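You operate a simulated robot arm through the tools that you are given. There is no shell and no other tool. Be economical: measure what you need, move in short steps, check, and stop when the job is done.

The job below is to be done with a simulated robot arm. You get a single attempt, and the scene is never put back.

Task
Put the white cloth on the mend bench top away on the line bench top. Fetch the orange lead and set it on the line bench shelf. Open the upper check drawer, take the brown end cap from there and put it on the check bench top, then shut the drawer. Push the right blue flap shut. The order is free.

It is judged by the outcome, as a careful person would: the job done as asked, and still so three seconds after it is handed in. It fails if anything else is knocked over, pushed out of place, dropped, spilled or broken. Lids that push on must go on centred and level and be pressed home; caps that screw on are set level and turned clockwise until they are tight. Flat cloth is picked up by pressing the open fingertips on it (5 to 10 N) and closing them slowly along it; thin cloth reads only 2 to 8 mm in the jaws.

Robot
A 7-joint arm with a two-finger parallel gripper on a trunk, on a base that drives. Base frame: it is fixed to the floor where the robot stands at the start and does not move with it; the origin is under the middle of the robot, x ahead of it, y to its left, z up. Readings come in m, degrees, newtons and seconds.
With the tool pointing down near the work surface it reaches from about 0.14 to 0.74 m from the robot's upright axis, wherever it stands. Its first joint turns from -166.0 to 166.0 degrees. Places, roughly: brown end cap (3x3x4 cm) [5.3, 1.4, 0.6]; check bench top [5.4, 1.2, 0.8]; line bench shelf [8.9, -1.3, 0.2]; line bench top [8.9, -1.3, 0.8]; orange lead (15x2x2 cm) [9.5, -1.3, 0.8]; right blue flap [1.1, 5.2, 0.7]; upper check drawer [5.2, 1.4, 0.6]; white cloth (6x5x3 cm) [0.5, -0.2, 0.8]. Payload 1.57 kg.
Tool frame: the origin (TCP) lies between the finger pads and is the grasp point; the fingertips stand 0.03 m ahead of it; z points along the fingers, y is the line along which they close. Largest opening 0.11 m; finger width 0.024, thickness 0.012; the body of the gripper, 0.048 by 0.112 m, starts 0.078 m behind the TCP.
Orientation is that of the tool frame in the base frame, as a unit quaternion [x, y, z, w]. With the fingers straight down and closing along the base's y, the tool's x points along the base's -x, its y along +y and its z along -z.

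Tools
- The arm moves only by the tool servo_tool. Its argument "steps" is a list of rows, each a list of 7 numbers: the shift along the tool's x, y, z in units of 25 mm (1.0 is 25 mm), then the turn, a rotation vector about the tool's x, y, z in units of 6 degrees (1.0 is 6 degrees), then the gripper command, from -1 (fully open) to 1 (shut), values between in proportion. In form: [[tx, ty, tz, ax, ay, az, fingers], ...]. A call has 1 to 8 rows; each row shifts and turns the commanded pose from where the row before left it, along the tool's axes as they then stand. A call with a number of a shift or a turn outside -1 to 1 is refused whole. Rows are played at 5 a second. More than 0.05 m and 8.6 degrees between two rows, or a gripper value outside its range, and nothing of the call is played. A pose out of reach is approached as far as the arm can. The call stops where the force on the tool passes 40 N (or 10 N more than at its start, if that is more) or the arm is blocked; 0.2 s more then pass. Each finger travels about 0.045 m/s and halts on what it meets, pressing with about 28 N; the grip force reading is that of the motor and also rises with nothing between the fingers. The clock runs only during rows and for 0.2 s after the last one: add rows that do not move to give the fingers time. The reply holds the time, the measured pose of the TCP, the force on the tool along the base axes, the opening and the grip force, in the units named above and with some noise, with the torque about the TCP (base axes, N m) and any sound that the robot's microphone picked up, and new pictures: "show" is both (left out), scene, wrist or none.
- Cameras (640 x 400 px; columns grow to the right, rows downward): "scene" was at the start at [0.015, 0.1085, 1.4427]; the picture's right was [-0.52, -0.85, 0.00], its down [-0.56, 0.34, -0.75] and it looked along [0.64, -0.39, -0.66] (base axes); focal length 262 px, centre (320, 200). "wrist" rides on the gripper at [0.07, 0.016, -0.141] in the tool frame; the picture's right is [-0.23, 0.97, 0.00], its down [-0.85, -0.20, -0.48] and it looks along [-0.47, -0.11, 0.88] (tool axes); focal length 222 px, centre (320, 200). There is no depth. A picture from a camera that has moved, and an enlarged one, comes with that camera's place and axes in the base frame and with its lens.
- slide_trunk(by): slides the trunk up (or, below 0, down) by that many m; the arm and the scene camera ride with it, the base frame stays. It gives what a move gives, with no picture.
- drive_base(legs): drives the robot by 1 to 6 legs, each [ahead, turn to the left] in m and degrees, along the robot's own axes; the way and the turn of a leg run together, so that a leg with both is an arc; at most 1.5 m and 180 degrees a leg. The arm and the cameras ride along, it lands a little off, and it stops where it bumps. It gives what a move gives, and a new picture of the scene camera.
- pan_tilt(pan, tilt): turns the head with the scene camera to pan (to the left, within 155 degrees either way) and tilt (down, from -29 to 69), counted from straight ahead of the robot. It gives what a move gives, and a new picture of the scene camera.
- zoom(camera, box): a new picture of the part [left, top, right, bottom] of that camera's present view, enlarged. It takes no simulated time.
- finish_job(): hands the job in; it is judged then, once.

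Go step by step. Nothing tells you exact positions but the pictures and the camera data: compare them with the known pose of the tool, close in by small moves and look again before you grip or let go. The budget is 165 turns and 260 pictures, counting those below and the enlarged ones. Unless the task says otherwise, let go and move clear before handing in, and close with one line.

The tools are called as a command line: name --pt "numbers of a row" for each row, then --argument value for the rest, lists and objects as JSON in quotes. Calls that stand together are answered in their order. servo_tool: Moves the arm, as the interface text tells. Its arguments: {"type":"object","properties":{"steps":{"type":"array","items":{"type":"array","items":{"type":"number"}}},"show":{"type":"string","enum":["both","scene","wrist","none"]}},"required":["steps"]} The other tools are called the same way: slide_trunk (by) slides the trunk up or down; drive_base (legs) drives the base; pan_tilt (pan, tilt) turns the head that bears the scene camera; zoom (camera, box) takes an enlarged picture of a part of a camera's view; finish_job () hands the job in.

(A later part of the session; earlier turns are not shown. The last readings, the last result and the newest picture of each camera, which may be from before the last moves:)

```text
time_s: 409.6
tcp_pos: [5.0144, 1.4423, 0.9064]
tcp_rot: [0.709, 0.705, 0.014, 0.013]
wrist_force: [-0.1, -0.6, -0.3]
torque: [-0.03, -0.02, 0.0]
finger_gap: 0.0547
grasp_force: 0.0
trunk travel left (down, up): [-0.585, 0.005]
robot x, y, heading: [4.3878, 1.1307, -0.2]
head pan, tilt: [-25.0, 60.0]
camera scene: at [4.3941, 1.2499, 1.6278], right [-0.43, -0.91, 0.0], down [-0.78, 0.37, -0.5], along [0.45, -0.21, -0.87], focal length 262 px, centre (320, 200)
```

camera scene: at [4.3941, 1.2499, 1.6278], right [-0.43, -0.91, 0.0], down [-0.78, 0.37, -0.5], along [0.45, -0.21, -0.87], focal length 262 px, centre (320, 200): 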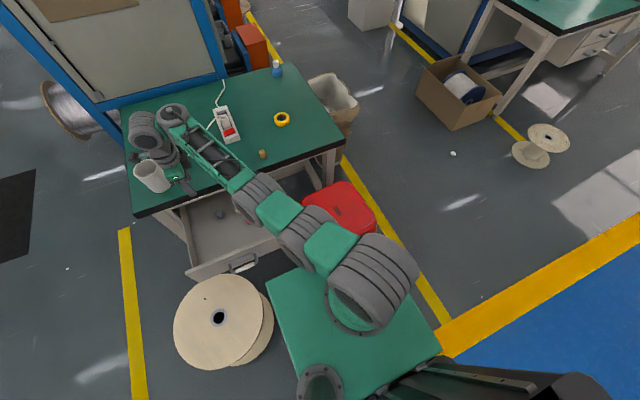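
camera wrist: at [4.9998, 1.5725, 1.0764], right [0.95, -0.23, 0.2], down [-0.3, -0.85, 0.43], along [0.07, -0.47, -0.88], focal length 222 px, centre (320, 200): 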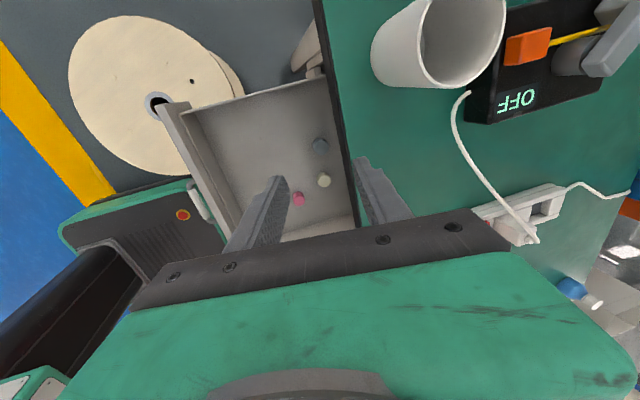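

The arm is straight, so I'll back the base out into the aisle, where I can bend it again freely.

drive_base --legs '[[-0.75, 0]]'

servo_tool --pt "-0.1 -0.3 0.9 0 0 0 0" --pt "-0.1 -0.3 0.9 0 0 0 0" --pt "-0.1 -0.3 0.9 0 0 0 0" --pt "-0.1 -0.4 0.9 0 0 0 0" --pt "-0.1 -0.4 0.9 0 0 0 0" --pt "-0.1 -0.5 0.9 0 0 0 0" --pt "-0.1 -0.5 0.9 0 0 0 0" --pt "-0.1 -0.5 0.9 0 0 0 0" --show "none"

pan_tilt --pan 0 --tilt 45

```text
time_s: 413.7
tcp_pos: [4.2492, 1.4447, 0.9069]
tcp_rot: [0.709, 0.705, 0.012, 0.014]
wrist_force: [0.2, -0.2, 0.4]
torque: [0.02, 0.03, -0.01]
finger_gap: 0.0551
grasp_force: 0.1
trunk travel left (down, up): [-0.585, 0.005]
robot x, y, heading: [3.6218, 1.1322, -0.2]
head pan, tilt: [-25.0, 60.0]
camera scene: at [3.628, 1.2533, 1.6278], right [-0.43, -0.9, 0.0], down [-0.78, 0.37, -0.5], along [0.45, -0.21, -0.87], focal length 262 px, centre (320, 200)
```

scene: 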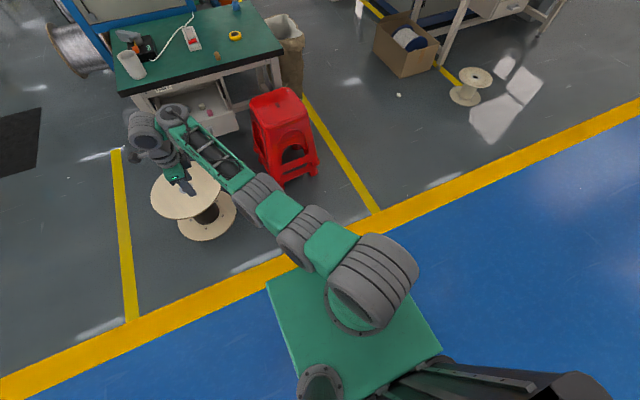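

```text
time_s: 415.5
tcp_pos: [4.2431, 1.4471, 0.8912]
tcp_rot: [0.71, 0.704, 0.007, 0.007]
wrist_force: [0.1, 0.1, -0.3]
torque: [0.0, -0.01, -0.01]
finger_gap: 0.0551
grasp_force: 0.1
out of reach, approached as far as the arm can: row 1, 2, 3, 4, 5, 6, 7, 8
trunk travel left (down, up): [-0.585, 0.005]
robot x, y, heading: [3.6207, 1.1276, 0.1]
head pan, tilt: [-25.0, 60.0]
```

```text
time_s: 416.4
tcp_pos: [4.2423, 1.4473, 0.8919]
tcp_rot: [0.709, 0.705, 0.007, 0.005]
wrist_force: [0.7, 1.5, -0.1]
torque: [0.01, 0.03, 0.0]
finger_gap: 0.0549
grasp_force: 0.1
trunk travel left (down, up): [-0.585, 0.005]
robot x, y, heading: [3.6259, 1.129, -0.4]
head pan, tilt: [0.0, 45.0]
camera scene: at [3.6492, 1.2813, 1.6472], right [-0.01, -1.0, 0.0], down [-0.71, 0.0, -0.71], along [0.71, 0.0, -0.71], focal length 262 px, centre (320, 200)
```

scene: 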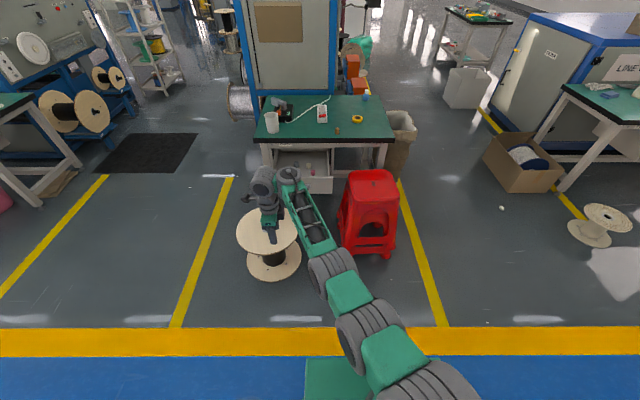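

servo_tool --pt "0 0 0 0 0 -1 0" --pt "0 0 0 0 0 -1 0" --pt "0 0 0 0 0 -1 0" --pt "0 0 0 0 0 -1 0" --pt "0 0 0 0 0 -1 0" --pt "0 0 0 0 0 -1 0" --pt "0 0 0 0 0 -1 0" --pt "0 0 0 0 0 -1 0" --show "none"

servo_tool --pt "0 0 0 0 0 -1 0" --pt "0 0 0 0 0 -1 0" --pt "0 0 0 0 0 -1 0" --pt "0 0 0 0 0 -1 0" --pt "0 0 0 0 0 -1 0" --pt "0 0 0 0 0 -1 0" --pt "0 0 0 0 0 -1 0" --show "none"

servo_tool --pt "0.3 0 0 0 0 0 0" --pt "0.3 0 0 0 0 0 0" --pt "0.5 -0.5 0.3 0 0 0 0" --pt "0.5 -0.5 0.3 0 0 0 0" --pt "0.5 -0.5 0.3 0 0 0 0" --show "scene"

```text
time_s: 418.2
tcp_pos: [4.2381, 1.444, 0.8998]
tcp_rot: [0.361, 0.933, 0.007, 0.015]
wrist_force: [0.4, 1.1, 0.4]
torque: [0.02, 0.02, 0.01]
finger_gap: 0.0552
grasp_force: 0.1
out of reach, approached as far as the arm can: row 1
trunk travel left (down, up): [-0.585, 0.005]
robot x, y, heading: [3.6287, 1.128, -0.2]
head pan, tilt: [0.0, 45.0]
```

```text
time_s: 419.8
tcp_pos: [4.2386, 1.4448, 0.9]
tcp_rot: [0.002, 1.0, 0.001, 0.016]
wrist_force: [0.1, 0.5, -0.2]
torque: [0.01, -0.03, -0.05]
finger_gap: 0.0551
grasp_force: 0.0
trunk travel left (down, up): [-0.585, 0.005]
robot x, y, heading: [3.6238, 1.1274, -0.6]
head pan, tilt: [0.0, 45.0]
```

```text
time_s: 421.0
tcp_pos: [4.2184, 1.4263, 0.8922]
tcp_rot: [0.004, 1.0, -0.002, 0.014]
wrist_force: [0.5, 0.6, 0.5]
torque: [0.01, -0.01, -0.05]
finger_gap: 0.0552
grasp_force: 0.1
out of reach, approached as far as the arm can: row 3, 4, 5
trunk travel left (down, up): [-0.585, 0.005]
robot x, y, heading: [3.626, 1.1292, -0.3]
head pan, tilt: [0.0, 45.0]
camera scene: at [3.6493, 1.2812, 1.6473], right [-0.01, -1.0, 0.0], down [-0.71, 0.0, -0.71], along [0.71, 0.0, -0.71], focal length 262 px, centre (320, 200)
```

scene: 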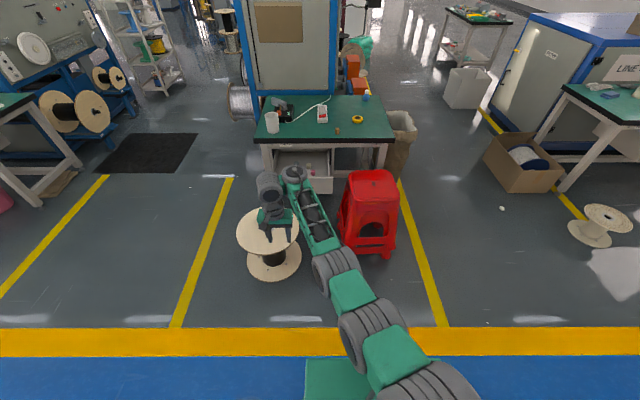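

Small retractions work in this orientation, so I'll continue slowly.

servo_tool --pt "0.3 0 0 0 0 0 0" --pt "0.3 0 0 0 0 0 0" --pt "0.3 0 0 0 0 0 0" --pt "0.3 0 0 0 0 0 0" --pt "0.3 0 0 0 0 0 0" --pt "0.3 0 0 0 0 0 0" --pt "0.3 0 0 0 0 0 0" --pt "0.3 0 0 0 0 0 0" --show "none"

servo_tool --pt "0 0 0 0 0 -1 0" --pt "0 0 0 0 0 -1 0" --pt "0 0 0 0 0 -1 0" --pt "0 0 0 0 0 -1 0" --pt "0.3 0 0 0 0 0 0" --pt "0.3 0 0 0 0 0 0" --pt "0.3 0 0 0 0 0 0" --show "none"

```text
time_s: 422.8
tcp_pos: [4.2045, 1.4555, 0.8928]
tcp_rot: [0.003, 1.0, -0.002, 0.013]
wrist_force: [-0.4, 0.4, 0.2]
torque: [-0.01, 0.02, -0.03]
finger_gap: 0.055
grasp_force: 0.0
out of reach, approached as far as the arm can: row 1, 2, 3, 4, 5, 6, 7, 8
trunk travel left (down, up): [-0.585, 0.005]
robot x, y, heading: [3.621, 1.1267, -0.5]
head pan, tilt: [0.0, 45.0]
```

```text
time_s: 424.4
tcp_pos: [4.2048, 1.4543, 0.8945]
tcp_rot: [-0.205, 0.979, -0.006, 0.014]
wrist_force: [0.1, -0.4, -1.0]
torque: [-0.01, 0.03, -0.01]
finger_gap: 0.0548
grasp_force: 0.0
out of reach, approached as far as the arm can: row 5, 6, 7
trunk travel left (down, up): [-0.585, 0.005]
robot x, y, heading: [3.6199, 1.1311, -0.4]
head pan, tilt: [0.0, 45.0]
```

The arm's elbow has sagged below the shoulder–wrist line (the wrong bend, at its limit). I'll stretch fully outward, then go down so that the elbow folds upward again.

servo_tool --pt "-1 0 0 0 0 0 0" --pt "-1 0 0 0 0 0 0" --pt "-1 0 0 0 0 0 0" --pt "-1 0 0 0 0 0 0" --pt "-1 0 0 0 0 0 0" --pt "-1 0 0 0 0 0 0" --pt "0 0 0 0 0 0 0" --show "none"

servo_tool --pt "-0.3 0 1 0 0 0 0" --pt "-0.3 0 1 0 0 0 0" --pt "-0.3 0 1 0 0 0 0" --pt "-0.3 0 1 0 0 0 0" --pt "0 0 1 0 0 0 0" --pt "0 0 1 0 0 0 0" --pt "0.3 0 1 0 0 0 0" --pt "0.3 0 1 0 0 0 0" --show "scene"

```text
time_s: 426.0
tcp_pos: [4.2782, 1.4895, 0.905]
tcp_rot: [-0.206, 0.978, -0.004, 0.018]
wrist_force: [-0.2, -0.7, -0.1]
torque: [-0.01, -0.02, 0.04]
finger_gap: 0.0549
grasp_force: 0.1
out of reach, approached as far as the arm can: row 2, 3, 5, 6
trunk travel left (down, up): [-0.585, 0.005]
robot x, y, heading: [3.6231, 1.1308, -0.1]
head pan, tilt: [0.0, 45.0]
```

```text
time_s: 427.8
tcp_pos: [4.2549, 1.475, 0.7384]
tcp_rot: [-0.205, 0.979, -0.003, 0.02]
wrist_force: [0.0, 0.7, 0.6]
torque: [0.09, 0.0, 0.01]
finger_gap: 0.055
grasp_force: 0.0
out of reach, approached as far as the arm can: row 1, 2, 3, 4, 5, 6
trunk travel left (down, up): [-0.585, 0.005]
robot x, y, heading: [3.6276, 1.1315, -0.4]
head pan, tilt: [0.0, 45.0]
camera scene: at [3.6493, 1.2815, 1.6473], right [-0.01, -1.0, 0.0], down [-0.71, 0.0, -0.71], along [0.71, 0.0, -0.71], focal length 262 px, centre (320, 200)
```

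scene: 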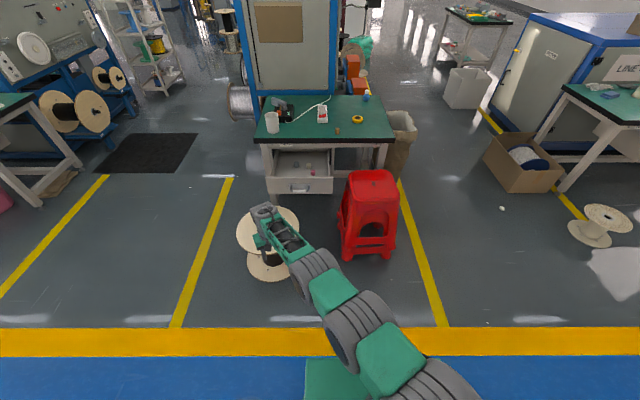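

Rows 7–8 were reachable and the arm has changed shape. I'll test retracting inward now.

servo_tool --pt "0.5 0 0.3 0 0 0 0" --pt "0.5 0 0 0 0 0 0" --pt "0.7 0 0 0 0 0 0" --pt "0.8 0 0 0 0 0 0" --pt "1 0 0 0 0 0 0" --pt "1 0 0 0 0 0 0" --pt "1 0 0 0 0 0 0" --pt "1 0 0 0 0 0 0" --show "scene"

```text
time_s: 429.6
tcp_pos: [4.1041, 1.41, 0.7251]
tcp_rot: [-0.204, 0.979, -0.005, 0.019]
wrist_force: [0.1, 0.9, 0.2]
torque: [0.01, 0.0, -0.01]
finger_gap: 0.055
grasp_force: 0.0
trunk travel left (down, up): [-0.585, 0.005]
robot x, y, heading: [3.6226, 1.1289, -0.3]
head pan, tilt: [0.0, 45.0]
camera scene: at [3.649, 1.2813, 1.6473], right [-0.01, -1.0, 0.0], down [-0.71, 0.0, -0.71], along [0.71, 0.0, -0.71], focal length 262 px, centre (320, 200)
```

scene: 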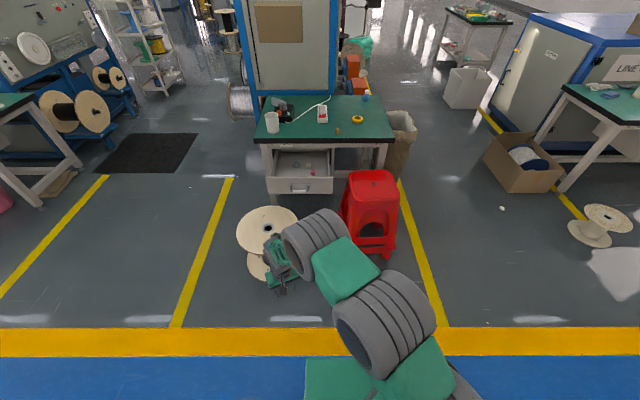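

The arm is healthy again. I'll push the drawer shut with closed fingertips on the panel strip above the handle (z ≈ 0.65, y 1.40). I'm reorienting: unwind the roll, then pitch forward.

servo_tool --pt "0 0 -0.5 0 0 1 0.5" --pt "0 0 -0.5 0 0 1 1" --pt "0 0 -0.5 0 0 1 1" --pt "0 0 0 0 0 1 1" --pt "0 0 0 0 -1 0 1" --pt "0 0 0 0 -1 0 1" --pt "0 0 0 0 -1 0 1" --pt "0 0 0 0 -1 0 1" --show "none"

servo_tool --pt "0 0 0 0 -1 0 1" --pt "0 0 0 0 -1 0 1" --pt "0 0 0 0 -1 0 1" --pt "0 0 0 0 -1 0 1" --pt "0 0 0 0 -1 0 1" --pt "0 0 0 0 -1 0 1" --pt "0 0 0 0 -1 0 1" --pt "0 0 0 0 -0.6 0 1" --show "none"

drive_base --legs '[[0.68, 0]]'

```text
time_s: 431.4
tcp_pos: [4.1031, 1.4112, 0.7629]
tcp_rot: [0.004, 0.974, -0.002, 0.228]
wrist_force: [0.0, 0.5, 0.4]
torque: [0.01, 0.04, 0.0]
finger_gap: 0.0002
grasp_force: 21.5
trunk travel left (down, up): [-0.585, 0.005]
robot x, y, heading: [3.6214, 1.128, -0.2]
head pan, tilt: [0.0, 45.0]
```

```text
time_s: 433.2
tcp_pos: [4.1039, 1.4114, 0.7631]
tcp_rot: [0.003, 0.81, -0.002, 0.587]
wrist_force: [-0.5, 0.0, 0.2]
torque: [-0.01, 0.02, 0.01]
finger_gap: 0.0
grasp_force: 21.7
trunk travel left (down, up): [-0.585, 0.005]
robot x, y, heading: [3.6254, 1.1278, -0.3]
head pan, tilt: [0.0, 45.0]
```

```text
time_s: 437.0
tcp_pos: [4.7848, 1.42, 0.763]
tcp_rot: [-0.003, 0.81, 0.002, 0.586]
wrist_force: [-0.6, -0.7, -0.3]
torque: [-0.01, 0.03, -0.03]
finger_gap: 0.0002
grasp_force: 21.6
trunk travel left (down, up): [-0.585, 0.005]
robot x, y, heading: [4.3083, 1.1318, 0.8]
head pan, tilt: [0.0, 45.0]
camera scene: at [4.3312, 1.2833, 1.6473], right [0.01, -1.0, 0.0], down [-0.71, -0.01, -0.71], along [0.71, 0.01, -0.71], focal length 262 px, centre (320, 200)
```

scene: 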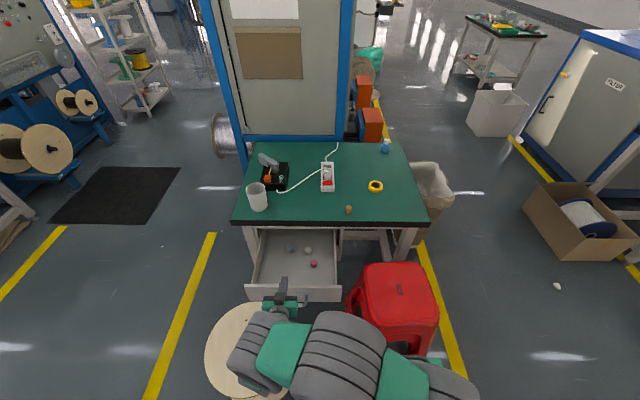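

My fingertips are now above the drawer front, so I'll back them off, then lower to the panel height.

servo_tool --pt "0.28 -0.4 -0.85 0 0 0 1" --pt "0.28 -0.4 -0.85 0 0 0 1" --pt "0.28 0 -0.85 0 0 0 1" --pt "0.95 0 0.31 0 0 0 1" --pt "0.95 0 0.31 0 0 0 1" --pt "0.95 0 0.31 0 0 0 1" --pt "0.95 0 0.31 0 0 0 1" --pt "0 0 0 0 0 0 1"

```text
time_s: 438.8
tcp_pos: [4.7191, 1.3986, 0.6637]
tcp_rot: [-0.004, 0.81, 0.003, 0.586]
wrist_force: [-0.1, 0.3, 0.5]
torque: [0.0, 0.02, 0.02]
finger_gap: 0.0001
grasp_force: 21.7
trunk travel left (down, up): [-0.585, 0.005]
robot x, y, heading: [4.3074, 1.1273, 0.6]
head pan, tilt: [0.0, 45.0]
camera scene: at [4.3311, 1.2834, 1.6473], right [0.01, -1.0, 0.0], down [-0.71, -0.01, -0.71], along [0.71, 0.01, -0.71], focal length 262 px, centre (320, 200)
camera wrist: at [4.5625, 1.4128, 0.6403], right [0.06, 0.97, 0.22], down [-0.19, -0.2, 0.96], along [0.98, -0.1, 0.17], focal length 222 px, centre (320, 200)
```

scene: 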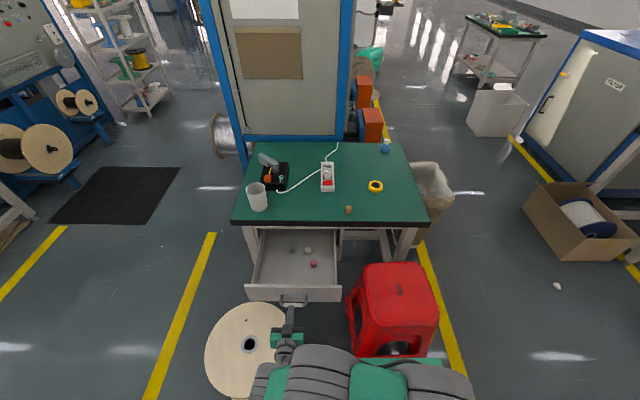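
wrist: 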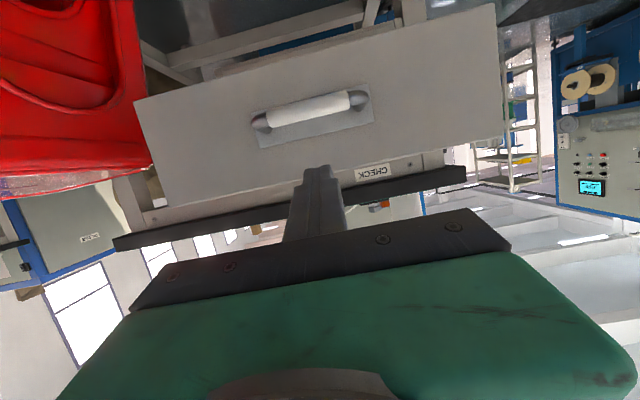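

The panel strip above the handle is z 0.61–0.65, so I'll lower the tip to 0.632, creep the base forward a little, then push.

servo_tool --pt "0.42 0 0.14 0 0 0 1" --pt "0.42 0 0.13 0 0 0 1" --pt "0 0 0 0 0 0 1" --show "none"

drive_base --legs '[[0.04, -1]]'

servo_tool --pt "-0.31 0 0.95 0 0 0 1" --pt "-0.31 0 0.95 0 0 0 1" --pt "-0.31 0 0.95 0 0 0 1" --pt "-0.31 0 0.95 0 0 0 1" --pt "0 0 0 0 0 0 1"

```text
time_s: 439.6
tcp_pos: [4.7195, 1.4158, 0.6502]
tcp_rot: [0.004, 0.808, 0.016, 0.589]
wrist_force: [-0.6, -0.6, -0.6]
torque: [-0.01, 0.0, -0.02]
finger_gap: 0.0
grasp_force: 21.7
trunk travel left (down, up): [-0.585, 0.005]
robot x, y, heading: [4.3085, 1.1314, 0.5]
head pan, tilt: [0.0, 45.0]
```

```text
time_s: 440.5
tcp_pos: [4.765, 1.4067, 0.649]
tcp_rot: [0.012, 0.808, 0.008, 0.588]
wrist_force: [-0.1, 0.7, -0.6]
torque: [-0.01, 0.03, -0.01]
finger_gap: 0.0
grasp_force: 21.3
trunk travel left (down, up): [-0.585, 0.005]
robot x, y, heading: [4.3488, 1.1282, -0.5]
head pan, tilt: [0.0, 45.0]
camera scene: at [4.3742, 1.283, 1.6473], right [-0.01, -1.0, 0.0], down [-0.71, 0.0, -0.71], along [0.71, 0.0, -0.71], focal length 262 px, centre (320, 200)
```

scene: 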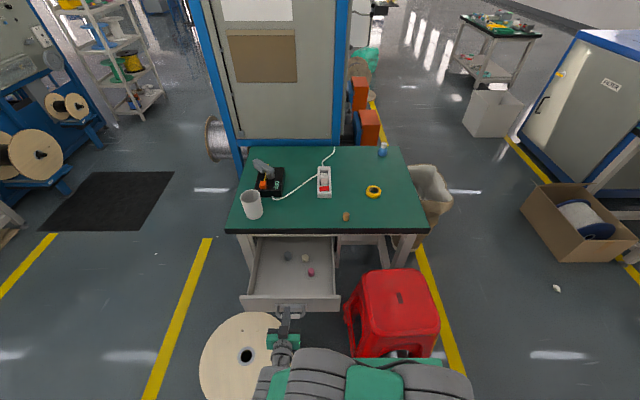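

```text
time_s: 441.9
tcp_pos: [4.8709, 1.4448, 0.6732]
tcp_rot: [0.014, 0.801, 0.036, 0.598]
wrist_force: [-0.6, 0.7, 0.4]
torque: [0.02, -0.04, 0.0]
finger_gap: 0.0
grasp_force: 21.4
trunk travel left (down, up): [-0.585, 0.005]
robot x, y, heading: [4.347, 1.1276, -0.3]
head pan, tilt: [0.0, 45.0]
stopped in row 5: the arm was blocked; the commanded pose is now the measured one
camera scene: at [4.3738, 1.283, 1.6473], right [-0.01, -1.0, 0.0], down [-0.71, 0.0, -0.71], along [0.71, 0.0, -0.71], focal length 262 px, centre (320, 200)
camera wrist: at [4.7142, 1.458, 0.6473], right [0.05, 0.96, 0.29], down [-0.21, -0.27, 0.94], along [0.98, -0.1, 0.19], focal length 222 px, centre (320, 200)
```

scene: 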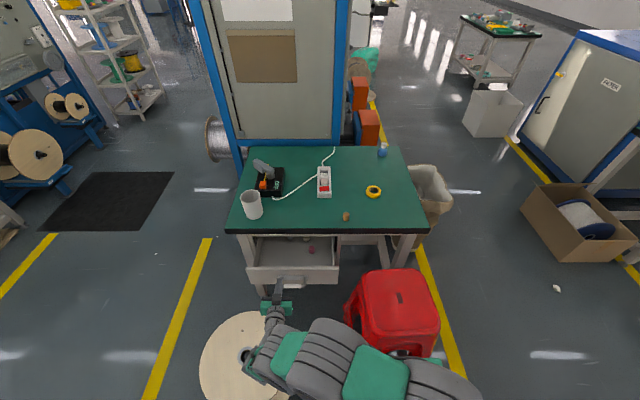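
wrist: 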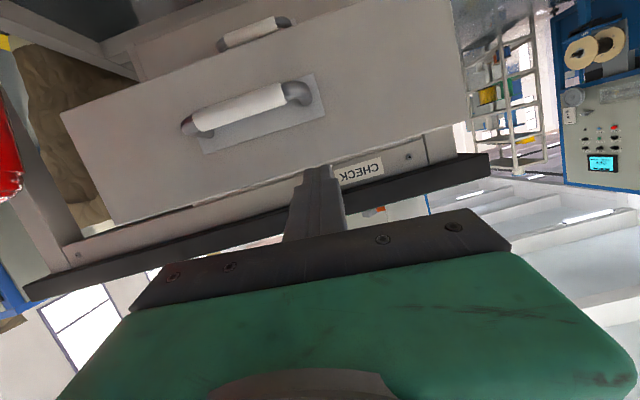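

The drawer has moved about a third of the way in, but the arm was blocked: with the trunk at the top, the forearm is probably rubbing on my own base plate. I'll back off, raise the hand and lower the trunk to regain the earlier posture.

servo_tool --pt "0.28 0 -0.9 0 0 0 1" --pt "0.28 0 -0.9 0 0 0 1" --pt "0.28 0 -0.9 0 0 0 1" --pt "-0.95 0 -0.31 0 0 0 1" --pt "-0.95 0 -0.31 0 0 0 1" --pt "-0.95 0 -0.31 0 0 0 1" --pt "-0.95 0 -0.31 0 0 0 1" --pt "-0.95 0 -0.31 0 0 0 1" --show "none"

servo_tool --pt "-0.95 0 -0.31 0 0 0 1" --pt "-0.95 0 -0.31 0 0 0 1" --pt "-0.95 0 -0.31 0 0 0 1" --pt "-0.95 0 -0.31 0 0 0 1" --pt "-0.95 0 -0.31 0 0 0 1" --pt "-0.95 0 -0.31 0 0 0 1" --pt "-0.95 0 -0.31 0 0 0 1" --pt "-0.95 0 -0.31 0 0 0 1" --show "none"

slide_trunk --by -0.3

```text
time_s: 443.7
tcp_pos: [4.796, 1.4306, 0.7938]
tcp_rot: [0.014, 0.801, 0.033, 0.597]
wrist_force: [0.0, 0.5, -0.7]
torque: [-0.01, 0.01, 0.01]
finger_gap: 0.0001
grasp_force: 22.0
trunk travel left (down, up): [-0.585, 0.005]
robot x, y, heading: [4.3519, 1.1291, -0.4]
head pan, tilt: [0.0, 45.0]
```

```text
time_s: 445.5
tcp_pos: [4.7911, 1.4173, 0.9977]
tcp_rot: [0.013, 0.802, 0.035, 0.596]
wrist_force: [0.7, -0.3, -0.2]
torque: [-0.02, 0.01, -0.02]
finger_gap: 0.0002
grasp_force: 21.4
trunk travel left (down, up): [-0.585, 0.005]
robot x, y, heading: [4.3495, 1.1333, -0.5]
head pan, tilt: [0.0, 45.0]
```

```text
time_s: 448.5
tcp_pos: [4.7899, 1.4175, 0.6965]
tcp_rot: [0.013, 0.802, 0.035, 0.597]
wrist_force: [-0.6, -0.2, 0.0]
torque: [0.0, 0.01, 0.02]
finger_gap: 0.0003
grasp_force: 20.8
trunk travel left (down, up): [-0.285, 0.305]
robot x, y, heading: [4.3511, 1.1325, -0.3]
head pan, tilt: [0.0, 45.0]
```

servo_tool --pt "0.95 -0.3 0.29 0 0 0 1" --pt "0.95 -0.3 0.29 0 0 0 1" --pt "-0.29 -0.04 0.95 0 0 0 1" --pt "-0.29 -0.04 0.95 0 0 0 1" --pt "-0.29 -0.04 0.95 0 0 0 1" --pt "-0.29 -0.04 0.95 0 0 0 1" --pt "0 0 0 0 0 0 1"

```text
time_s: 450.1
tcp_pos: [4.892, 1.4043, 0.6478]
tcp_rot: [0.014, 0.802, 0.033, 0.597]
wrist_force: [-0.1, 0.3, -0.1]
torque: [0.01, 0.0, -0.04]
finger_gap: 0.0
grasp_force: 21.6
trunk travel left (down, up): [-0.285, 0.305]
robot x, y, heading: [4.3458, 1.1293, -0.4]
head pan, tilt: [0.0, 45.0]
camera scene: at [4.374, 1.283, 1.3473], right [-0.01, -1.0, 0.0], down [-0.71, 0.0, -0.71], along [0.71, 0.0, -0.71], focal length 262 px, centre (320, 200)
camera wrist: at [4.7354, 1.4176, 0.6226], right [0.05, 0.96, 0.29], down [-0.21, -0.27, 0.94], along [0.98, -0.1, 0.19], focal length 222 px, centre (320, 200)
```

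scene: 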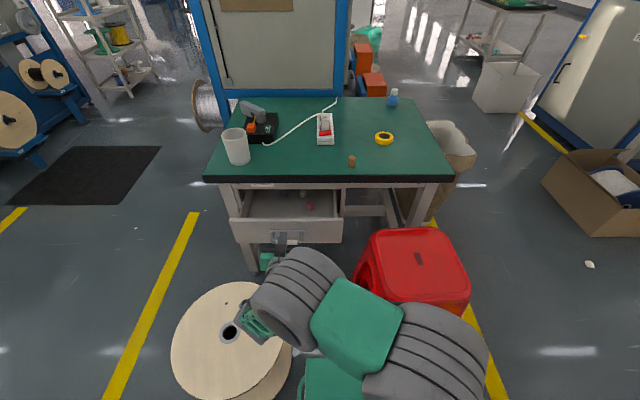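
wrist: 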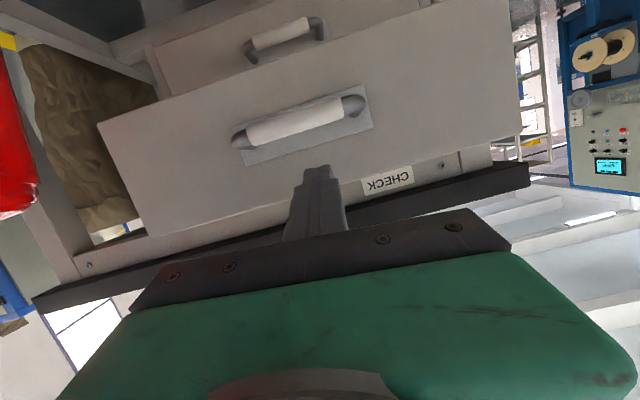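

The tip is at the panel. I'll keep pushing straight in.

servo_tool --pt "-0.29 -0.04 0.95 0 0 0 1" --pt "-0.29 -0.04 0.95 0 0 0 1" --pt "-0.29 -0.04 0.95 0 0 0 1" --pt "-0.29 -0.04 0.95 0 0 0 1" --pt "-0.29 -0.04 0.95 0 0 0 1" --pt "0 0 0 0 0 0 1"

```text
time_s: 451.5
tcp_pos: [5.0156, 1.4013, 0.6454]
tcp_rot: [0.014, 0.802, 0.034, 0.597]
wrist_force: [-0.3, 0.0, -0.2]
torque: [-0.02, 0.0, -0.01]
finger_gap: 0.0
grasp_force: 21.0
trunk travel left (down, up): [-0.285, 0.305]
robot x, y, heading: [4.3467, 1.1301, -0.2]
head pan, tilt: [0.0, 45.0]
camera scene: at [4.374, 1.283, 1.3473], right [-0.01, -1.0, 0.0], down [-0.71, 0.0, -0.71], along [0.71, 0.0, -0.71], focal length 262 px, centre (320, 200)
camera wrist: at [4.8591, 1.4147, 0.6214], right [0.05, 0.96, 0.29], down [-0.21, -0.27, 0.94], along [0.98, -0.1, 0.19], focal length 222 px, centre (320, 200)
```

scene: 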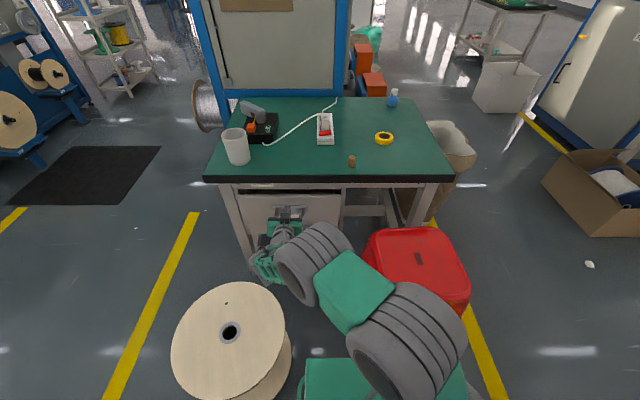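
wrist: 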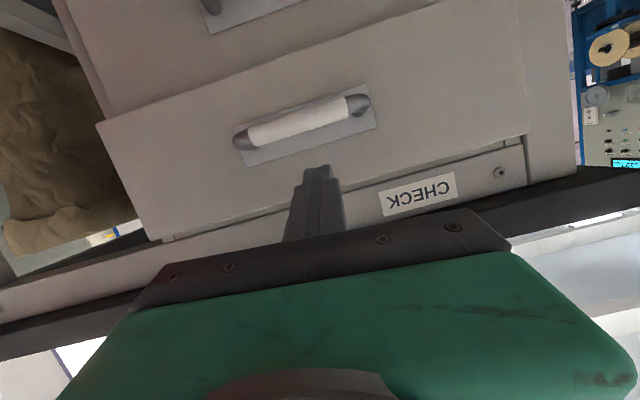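

servo_tool --pt "-0.29 -0.04 0.95 0 0 0 1" --pt "-0.25 -0.04 0.8 0 0 0 1" --pt "-0.15 0 0.5 0 0 0 1" --pt "-0.12 0 0.4 0 0 0 1" --pt "0 0 0 0 0 0 1"

```text
time_s: 452.5
tcp_pos: [5.0761, 1.4023, 0.6428]
tcp_rot: [0.01, 0.803, 0.032, 0.595]
wrist_force: [-23.5, -3.9, 10.0]
torque: [0.01, -0.4, -0.17]
finger_gap: 0.0
grasp_force: 21.8
trunk travel left (down, up): [-0.285, 0.305]
robot x, y, heading: [4.345, 1.13, -0.2]
head pan, tilt: [0.0, 45.0]
stopped in row 4: the force on the tool passed its limit at 60 N (the readings are from after the stop); the commanded pose is now the measured one
camera scene: at [4.37, 1.2824, 1.3476], right [0.0, -1.0, 0.0], down [-0.71, 0.0, -0.71], along [0.71, 0.0, -0.71], focal length 262 px, centre (320, 200)
camera wrist: at [4.9191, 1.4147, 0.6195], right [0.04, 0.96, 0.28], down [-0.2, -0.26, 0.94], along [0.98, -0.1, 0.18], focal length 222 px, centre (320, 200)
```

scene: 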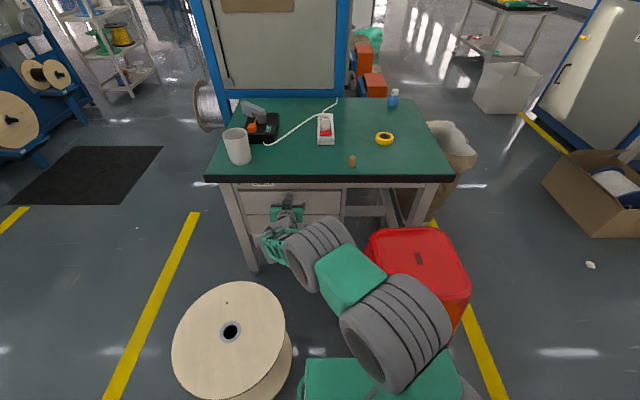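
wrist: 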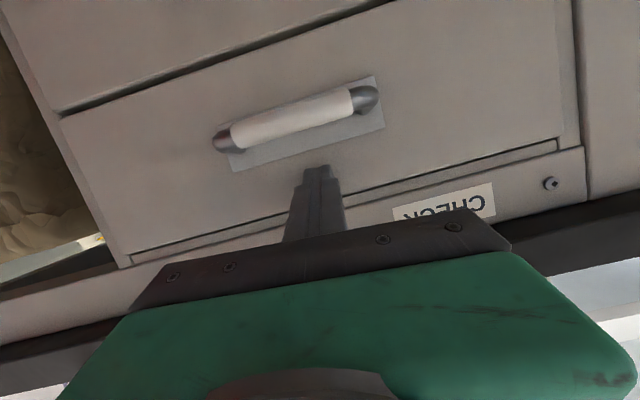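

The drawer is shut. I'll retreat, raise, back out, and check the scene.

servo_tool --pt "0.29 0 -0.95 0 0 0 1" --pt "0.29 0 -0.95 0 0 0 1" --pt "0.29 0 -0.95 0 0 0 1" --pt "0.29 0 -0.95 0 0 0 1" --pt "0.29 0 -0.95 0 0 0 1" --pt "0.29 0 -0.95 0 0 0 1" --pt "0.29 0 -0.95 0 0 0 1" --show "none"

drive_base --legs '[[-0.8, 0]]'

zoom --camera "scene" --box '[220, 60, 460, 280]'

```text
time_s: 454.1
tcp_pos: [4.9037, 1.396, 0.6421]
tcp_rot: [0.011, 0.804, 0.032, 0.594]
wrist_force: [-0.7, -0.3, 0.5]
torque: [0.03, 0.0, 0.0]
finger_gap: 0.0
grasp_force: 22.2
trunk travel left (down, up): [-0.285, 0.305]
robot x, y, heading: [4.3452, 1.1328, -0.2]
head pan, tilt: [0.0, 45.0]
```

```text
time_s: 458.3
tcp_pos: [4.1171, 1.3964, 0.642]
tcp_rot: [0.021, 0.804, 0.025, 0.594]
wrist_force: [0.0, 0.2, -1.2]
torque: [-0.01, -0.03, -0.03]
finger_gap: 0.0
grasp_force: 21.2
trunk travel left (down, up): [-0.285, 0.305]
robot x, y, heading: [3.5573, 1.1449, -1.7]
head pan, tilt: [0.0, 45.0]
camera scene: at [3.5848, 1.2959, 1.3473], right [-0.03, -1.0, 0.0], down [-0.71, 0.02, -0.71], along [0.71, -0.02, -0.71], focal length 262 px, centre (320, 200)
```

scene: 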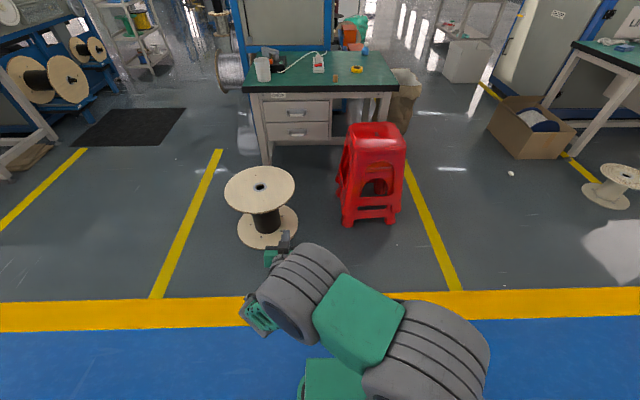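

```text
1.82 times, centred on (340, 170) of scene
camera zoom: at [3.5848, 1.2959, 1.3473], right [-0.03, -1.0, 0.0], down [-0.71, 0.02, -0.71], along [0.71, -0.02, -0.71], focal length 476 px, centre (284, 254)
```

zoom: 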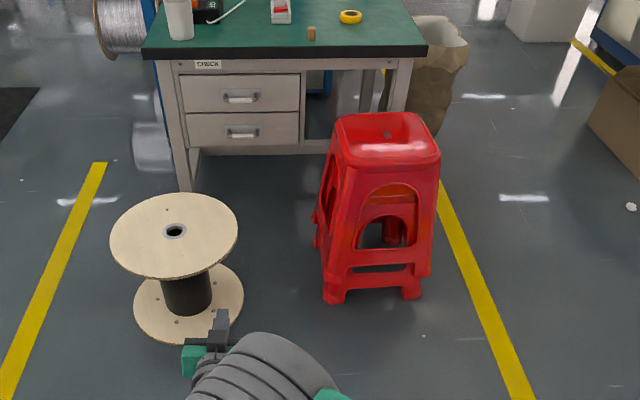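

Everything there is in order: drawer shut, cap standing, stool and spool upright. Now to the flap: I'll drive up the aisle to about (2.15, 4.9) and face west.

drive_base --legs '[[0, 112.3], [1.4, 0], [1.4, 0], [1.2, 0], [0, 69.4]]'

slide_trunk --by 0.2

pan_tilt --pan 0 --tilt 35

```text
time_s: 485.1
tcp_pos: [1.5818, 4.5736, 0.6421]
tcp_rot: [0.804, -0.001, -0.593, 0.04]
wrist_force: [1.0, 0.6, 0.3]
torque: [0.01, 0.04, 0.01]
finger_gap: 0.0001
grasp_force: 21.4
trunk travel left (down, up): [-0.285, 0.305]
robot x, y, heading: [2.1279, 4.8537, -178.7]
head pan, tilt: [0.0, 45.0]
camera scene: at [2.1144, 4.6973, 1.3473], right [-0.02, 1.0, 0.0], down [0.71, 0.02, -0.71], along [-0.71, -0.02, -0.71], focal length 262 px, centre (320, 200)
```

scene: 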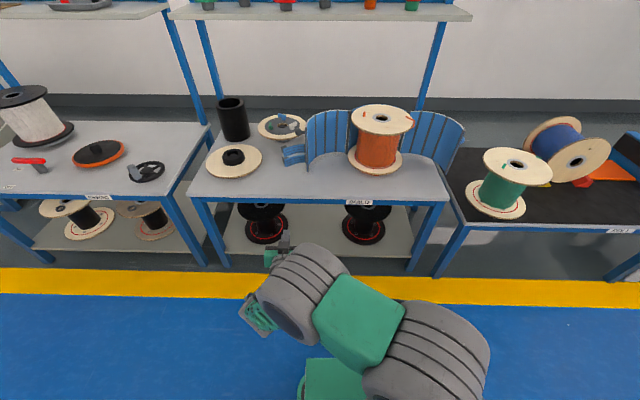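

```text
time_s: 487.3
tcp_pos: [1.58, 4.5746, 0.8419]
tcp_rot: [0.804, 0.001, -0.594, 0.041]
wrist_force: [0.1, -0.5, 0.5]
torque: [0.0, -0.01, 0.0]
finger_gap: 0.0
grasp_force: 21.7
trunk travel left (down, up): [-0.485, 0.105]
robot x, y, heading: [2.1299, 4.856, -178.6]
head pan, tilt: [0.0, 45.0]
```

```text
time_s: 488.0
tcp_pos: [1.5812, 4.5744, 0.8419]
tcp_rot: [0.804, 0.0, -0.593, 0.041]
wrist_force: [-0.7, -0.3, 0.5]
torque: [-0.01, -0.03, 0.01]
finger_gap: 0.0
grasp_force: 21.4
trunk travel left (down, up): [-0.485, 0.105]
robot x, y, heading: [2.128, 4.8536, -178.8]
head pan, tilt: [0.0, 35.0]
camera scene: at [2.1076, 4.6972, 1.562], right [-0.02, 1.0, 0.0], down [0.57, 0.01, -0.82], along [-0.82, -0.02, -0.57], focal length 262 px, centre (320, 200)
```

scene: 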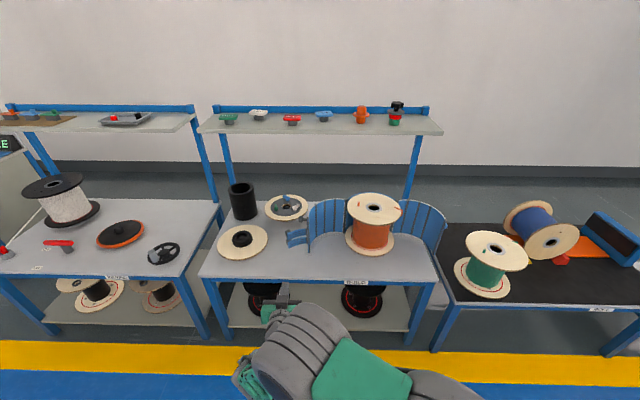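

zoom --camera "scene" --box '[270, 170, 470, 295]'

```text
3.20 times, centred on (370, 232) of scene
camera zoom: at [2.1076, 4.6972, 1.562], right [-0.02, 1.0, 0.0], down [0.57, 0.01, -0.82], along [-0.82, -0.02, -0.57], focal length 838 px, centre (160, 96)
```

zoom: 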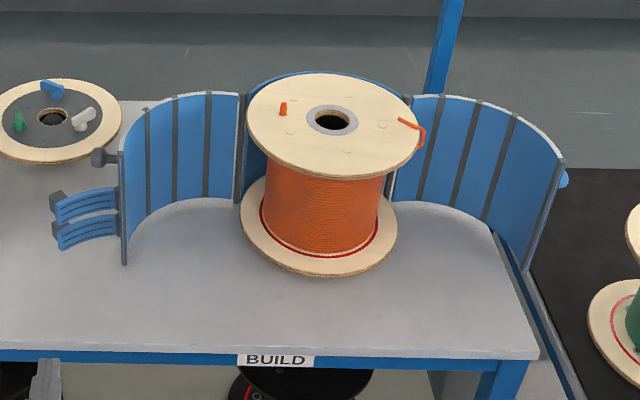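

The flap's hinge is at about (1.02, 5.067) and its free edge at (1.183, 5.245), z 0.60–0.81. It closes clockwise by about 66° around the orange spool. A green spool stands just north, so I'll push with closed, vertical fingers, keeping the hand above spool height. First I'll point the tool down and retract.

servo_tool --pt "0 0 -0.8 0 1 0 1" --pt "0 0 -0.8 0 1 0 1" --pt "0 0 -0.8 0 1 0 1" --pt "0 0 -0.8 0 1 0 1" --pt "0 0 0 0 1 0 1" --pt "0 0 0 0 1 0 1" --pt "0 0 0 0 1 0 1" --pt "0 0 0 0 1 0 1" --show "none"

servo_tool --pt "0 0 0 0 1 0 1" --pt "0 0 0 0 1 0 1" --pt "0 0 0 0 1 0 1" --pt "0 0 0 0 0.9 0 1" --pt "0 0 0 0 0 0 1" --show "none"

drive_base --legs '[[0, -40], [0.42, 0], [0, 39]]'

```text
time_s: 489.8
tcp_pos: [1.6521, 4.5805, 0.8771]
tcp_rot: [0.976, 0.016, -0.216, 0.036]
wrist_force: [-0.7, -0.3, 0.4]
torque: [0.0, -0.02, 0.02]
finger_gap: 0.0
grasp_force: 21.0
trunk travel left (down, up): [-0.485, 0.105]
robot x, y, heading: [2.1284, 4.8515, -179.2]
head pan, tilt: [0.0, 35.0]
```

```text
time_s: 491.0
tcp_pos: [1.6528, 4.5809, 0.8765]
tcp_rot: [0.999, 0.025, -0.012, 0.032]
wrist_force: [-0.1, -0.1, -0.8]
torque: [0.01, 0.01, -0.01]
finger_gap: 0.0
grasp_force: 21.6
trunk travel left (down, up): [-0.485, 0.105]
robot x, y, heading: [2.1318, 4.855, -178.7]
head pan, tilt: [0.0, 35.0]
```

```text
time_s: 497.3
tcp_pos: [1.3245, 4.8544, 0.876]
tcp_rot: [0.999, 0.007, -0.014, 0.032]
wrist_force: [0.3, -0.1, -0.1]
torque: [0.0, 0.01, -0.01]
finger_gap: 0.0
grasp_force: 21.6
trunk travel left (down, up): [-0.485, 0.105]
robot x, y, heading: [1.8112, 5.1139, 179.3]
head pan, tilt: [0.0, 35.0]
camera scene: at [1.7839, 4.9572, 1.5621], right [0.01, 1.0, 0.0], down [0.57, -0.01, -0.82], along [-0.82, 0.01, -0.57], focal length 262 px, centre (320, 200)
```

scene: 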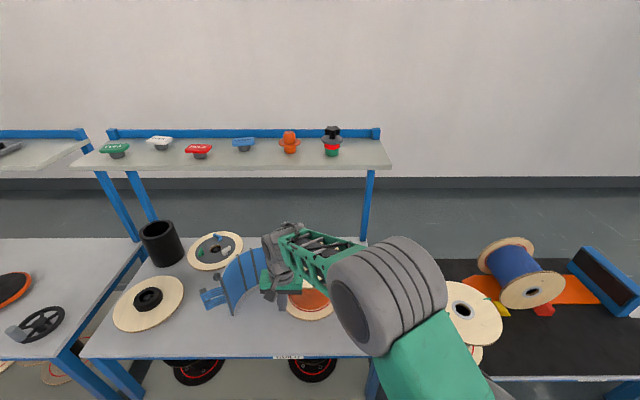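

I'll lift a little and move north, over to the outside of the flap's free edge.

servo_tool --pt "0 -1 -1 0.6 0 0 1" --pt "0 -1 -1 0 0 0 1" --pt "0 -1 -1 0 0 0 1" --pt "0 -1 0 0 0 0 1" --pt "0 -1 0 0 0 0 1" --pt "0 -1 0 0 0 0 1" --pt "0 -1 0 0 0 0 1" --pt "0 -1 0 0 0 0 1" --show "none"

servo_tool --pt "-0.5 -1 0 0 0 0 1" --pt "-0.5 -1 0 0 0 0 1" --pt "-0.5 -1 0 0 0 0 1" --pt "-0.5 -1 0 0 0 0 1" --pt "-0.5 -1 0 0 0 0 1" --pt "-0.5 -1 0 0 0 0 1" --pt "-0.5 -1 0 0 0 0 1" --pt "-0.5 -1 0 0 0 0 1"

```text
time_s: 499.1
tcp_pos: [1.3247, 5.0579, 0.9502]
tcp_rot: [1.0, 0.007, -0.014, 0.001]
wrist_force: [0.3, 0.1, -0.3]
torque: [0.01, -0.02, 0.0]
finger_gap: 0.0002
grasp_force: 21.4
trunk travel left (down, up): [-0.485, 0.105]
robot x, y, heading: [1.8107, 5.1098, 179.3]
head pan, tilt: [0.0, 35.0]
```

```text
time_s: 500.9
tcp_pos: [1.2226, 5.2563, 0.9522]
tcp_rot: [1.0, 0.007, -0.014, 0.001]
wrist_force: [0.1, -0.1, -0.2]
torque: [-0.01, 0.02, 0.02]
finger_gap: 0.0
grasp_force: 21.1
trunk travel left (down, up): [-0.485, 0.105]
robot x, y, heading: [1.8102, 5.1138, 179.6]
head pan, tilt: [0.0, 35.0]
camera scene: at [1.7837, 4.9577, 1.5621], right [0.01, 1.0, 0.0], down [0.57, -0.01, -0.82], along [-0.82, 0.01, -0.57], focal length 262 px, centre (320, 200)
camera wrist: at [1.2946, 5.2391, 1.0909], right [-0.21, -0.98, 0.01], down [-0.84, 0.19, 0.5], along [-0.49, 0.1, -0.87], focal length 222 px, centre (320, 200)
```

scene: 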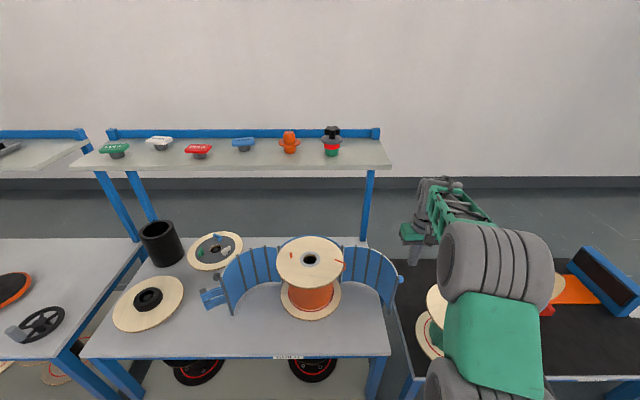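
wrist: 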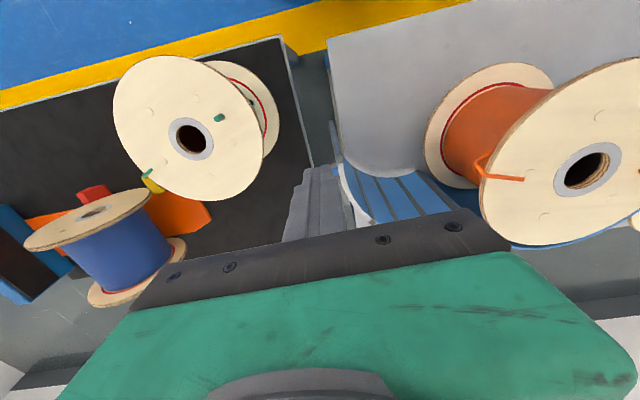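

zoom --camera "wrist" --box '[230, 90, 480, 260]'

zoom --camera "scene" --box '[310, 210, 470, 330]'

```text
2.35 times, centred on (355, 175) of wrist
camera zoom: at [1.2946, 5.2391, 1.0909], right [-0.21, -0.98, 0.01], down [-0.84, 0.19, 0.5], along [-0.49, 0.1, -0.87], focal length 523 px, centre (238, 259)
```

zoom: 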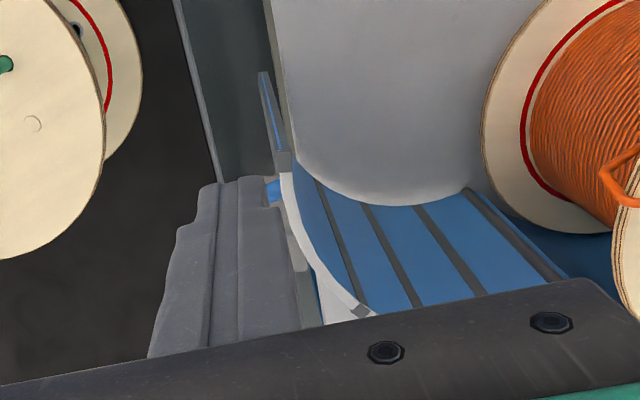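

```text
3.33 times, centred on (390, 270) of scene
camera zoom: at [1.7837, 4.9577, 1.5621], right [0.01, 1.0, 0.0], down [0.57, -0.01, -0.82], along [-0.82, 0.01, -0.57], focal length 873 px, centre (87, -33)
```

zoom: 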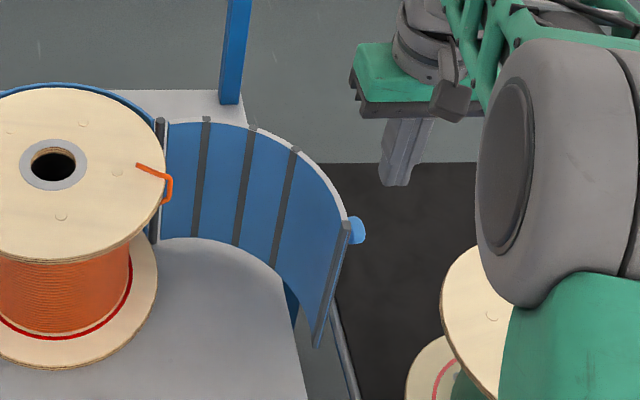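

servo_tool --pt "-0.8 -0.4 0 0 0 0 1" --pt "-0.8 -0.4 0 0 0 0 1" --pt "-0.7 -0.35 0 0 0 0 1" --pt "0 0 1 0 0 0 1" --pt "0 0 1 0 0 0 1" --pt "0 0 1 0 0 0 1" --pt "0 0 0 0 0 0 1" --show "none"

zoom --camera "wrist" --box '[180, 70, 480, 260]'

zoom --camera "scene" --box '[310, 210, 470, 330]'

```text
time_s: 502.5
tcp_pos: [1.1595, 5.2848, 0.8768]
tcp_rot: [1.0, 0.007, -0.014, 0.002]
wrist_force: [-0.5, 0.4, -0.3]
torque: [0.02, 0.0, 0.0]
finger_gap: 0.0
grasp_force: 21.5
trunk travel left (down, up): [-0.485, 0.105]
robot x, y, heading: [1.8134, 5.1125, 179.3]
head pan, tilt: [0.0, 35.0]
```

```text
2.11 times, centred on (330, 165) of wrist
camera zoom: at [1.2344, 5.2677, 1.0174], right [-0.21, -0.98, 0.01], down [-0.84, 0.19, 0.5], along [-0.49, 0.1, -0.86], focal length 468 px, centre (299, 274)
```

zoom: 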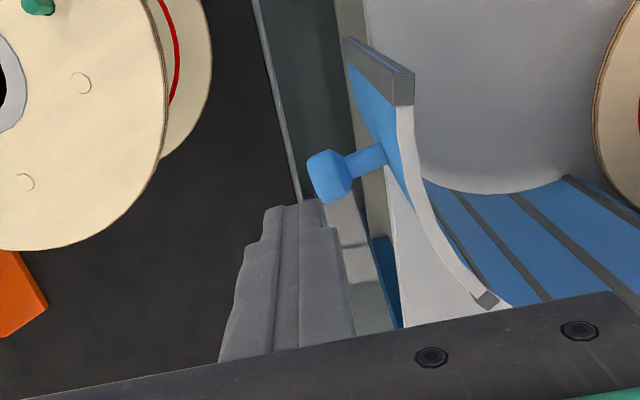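

```text
3.33 times, centred on (390, 270) of scene
camera zoom: at [1.7837, 4.9575, 1.5621], right [0.01, 1.0, 0.0], down [0.57, -0.01, -0.82], along [-0.82, 0.01, -0.57], focal length 873 px, centre (87, -33)
```

zoom: 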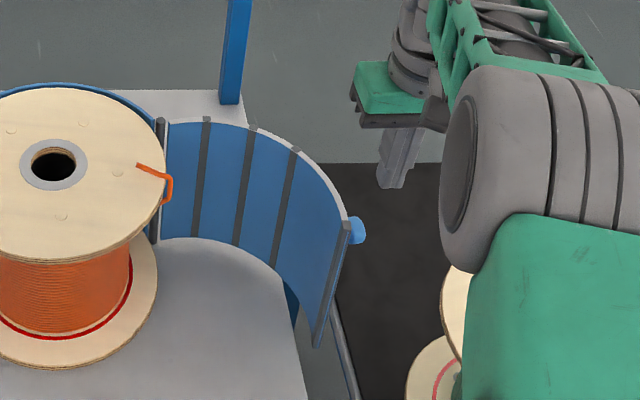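

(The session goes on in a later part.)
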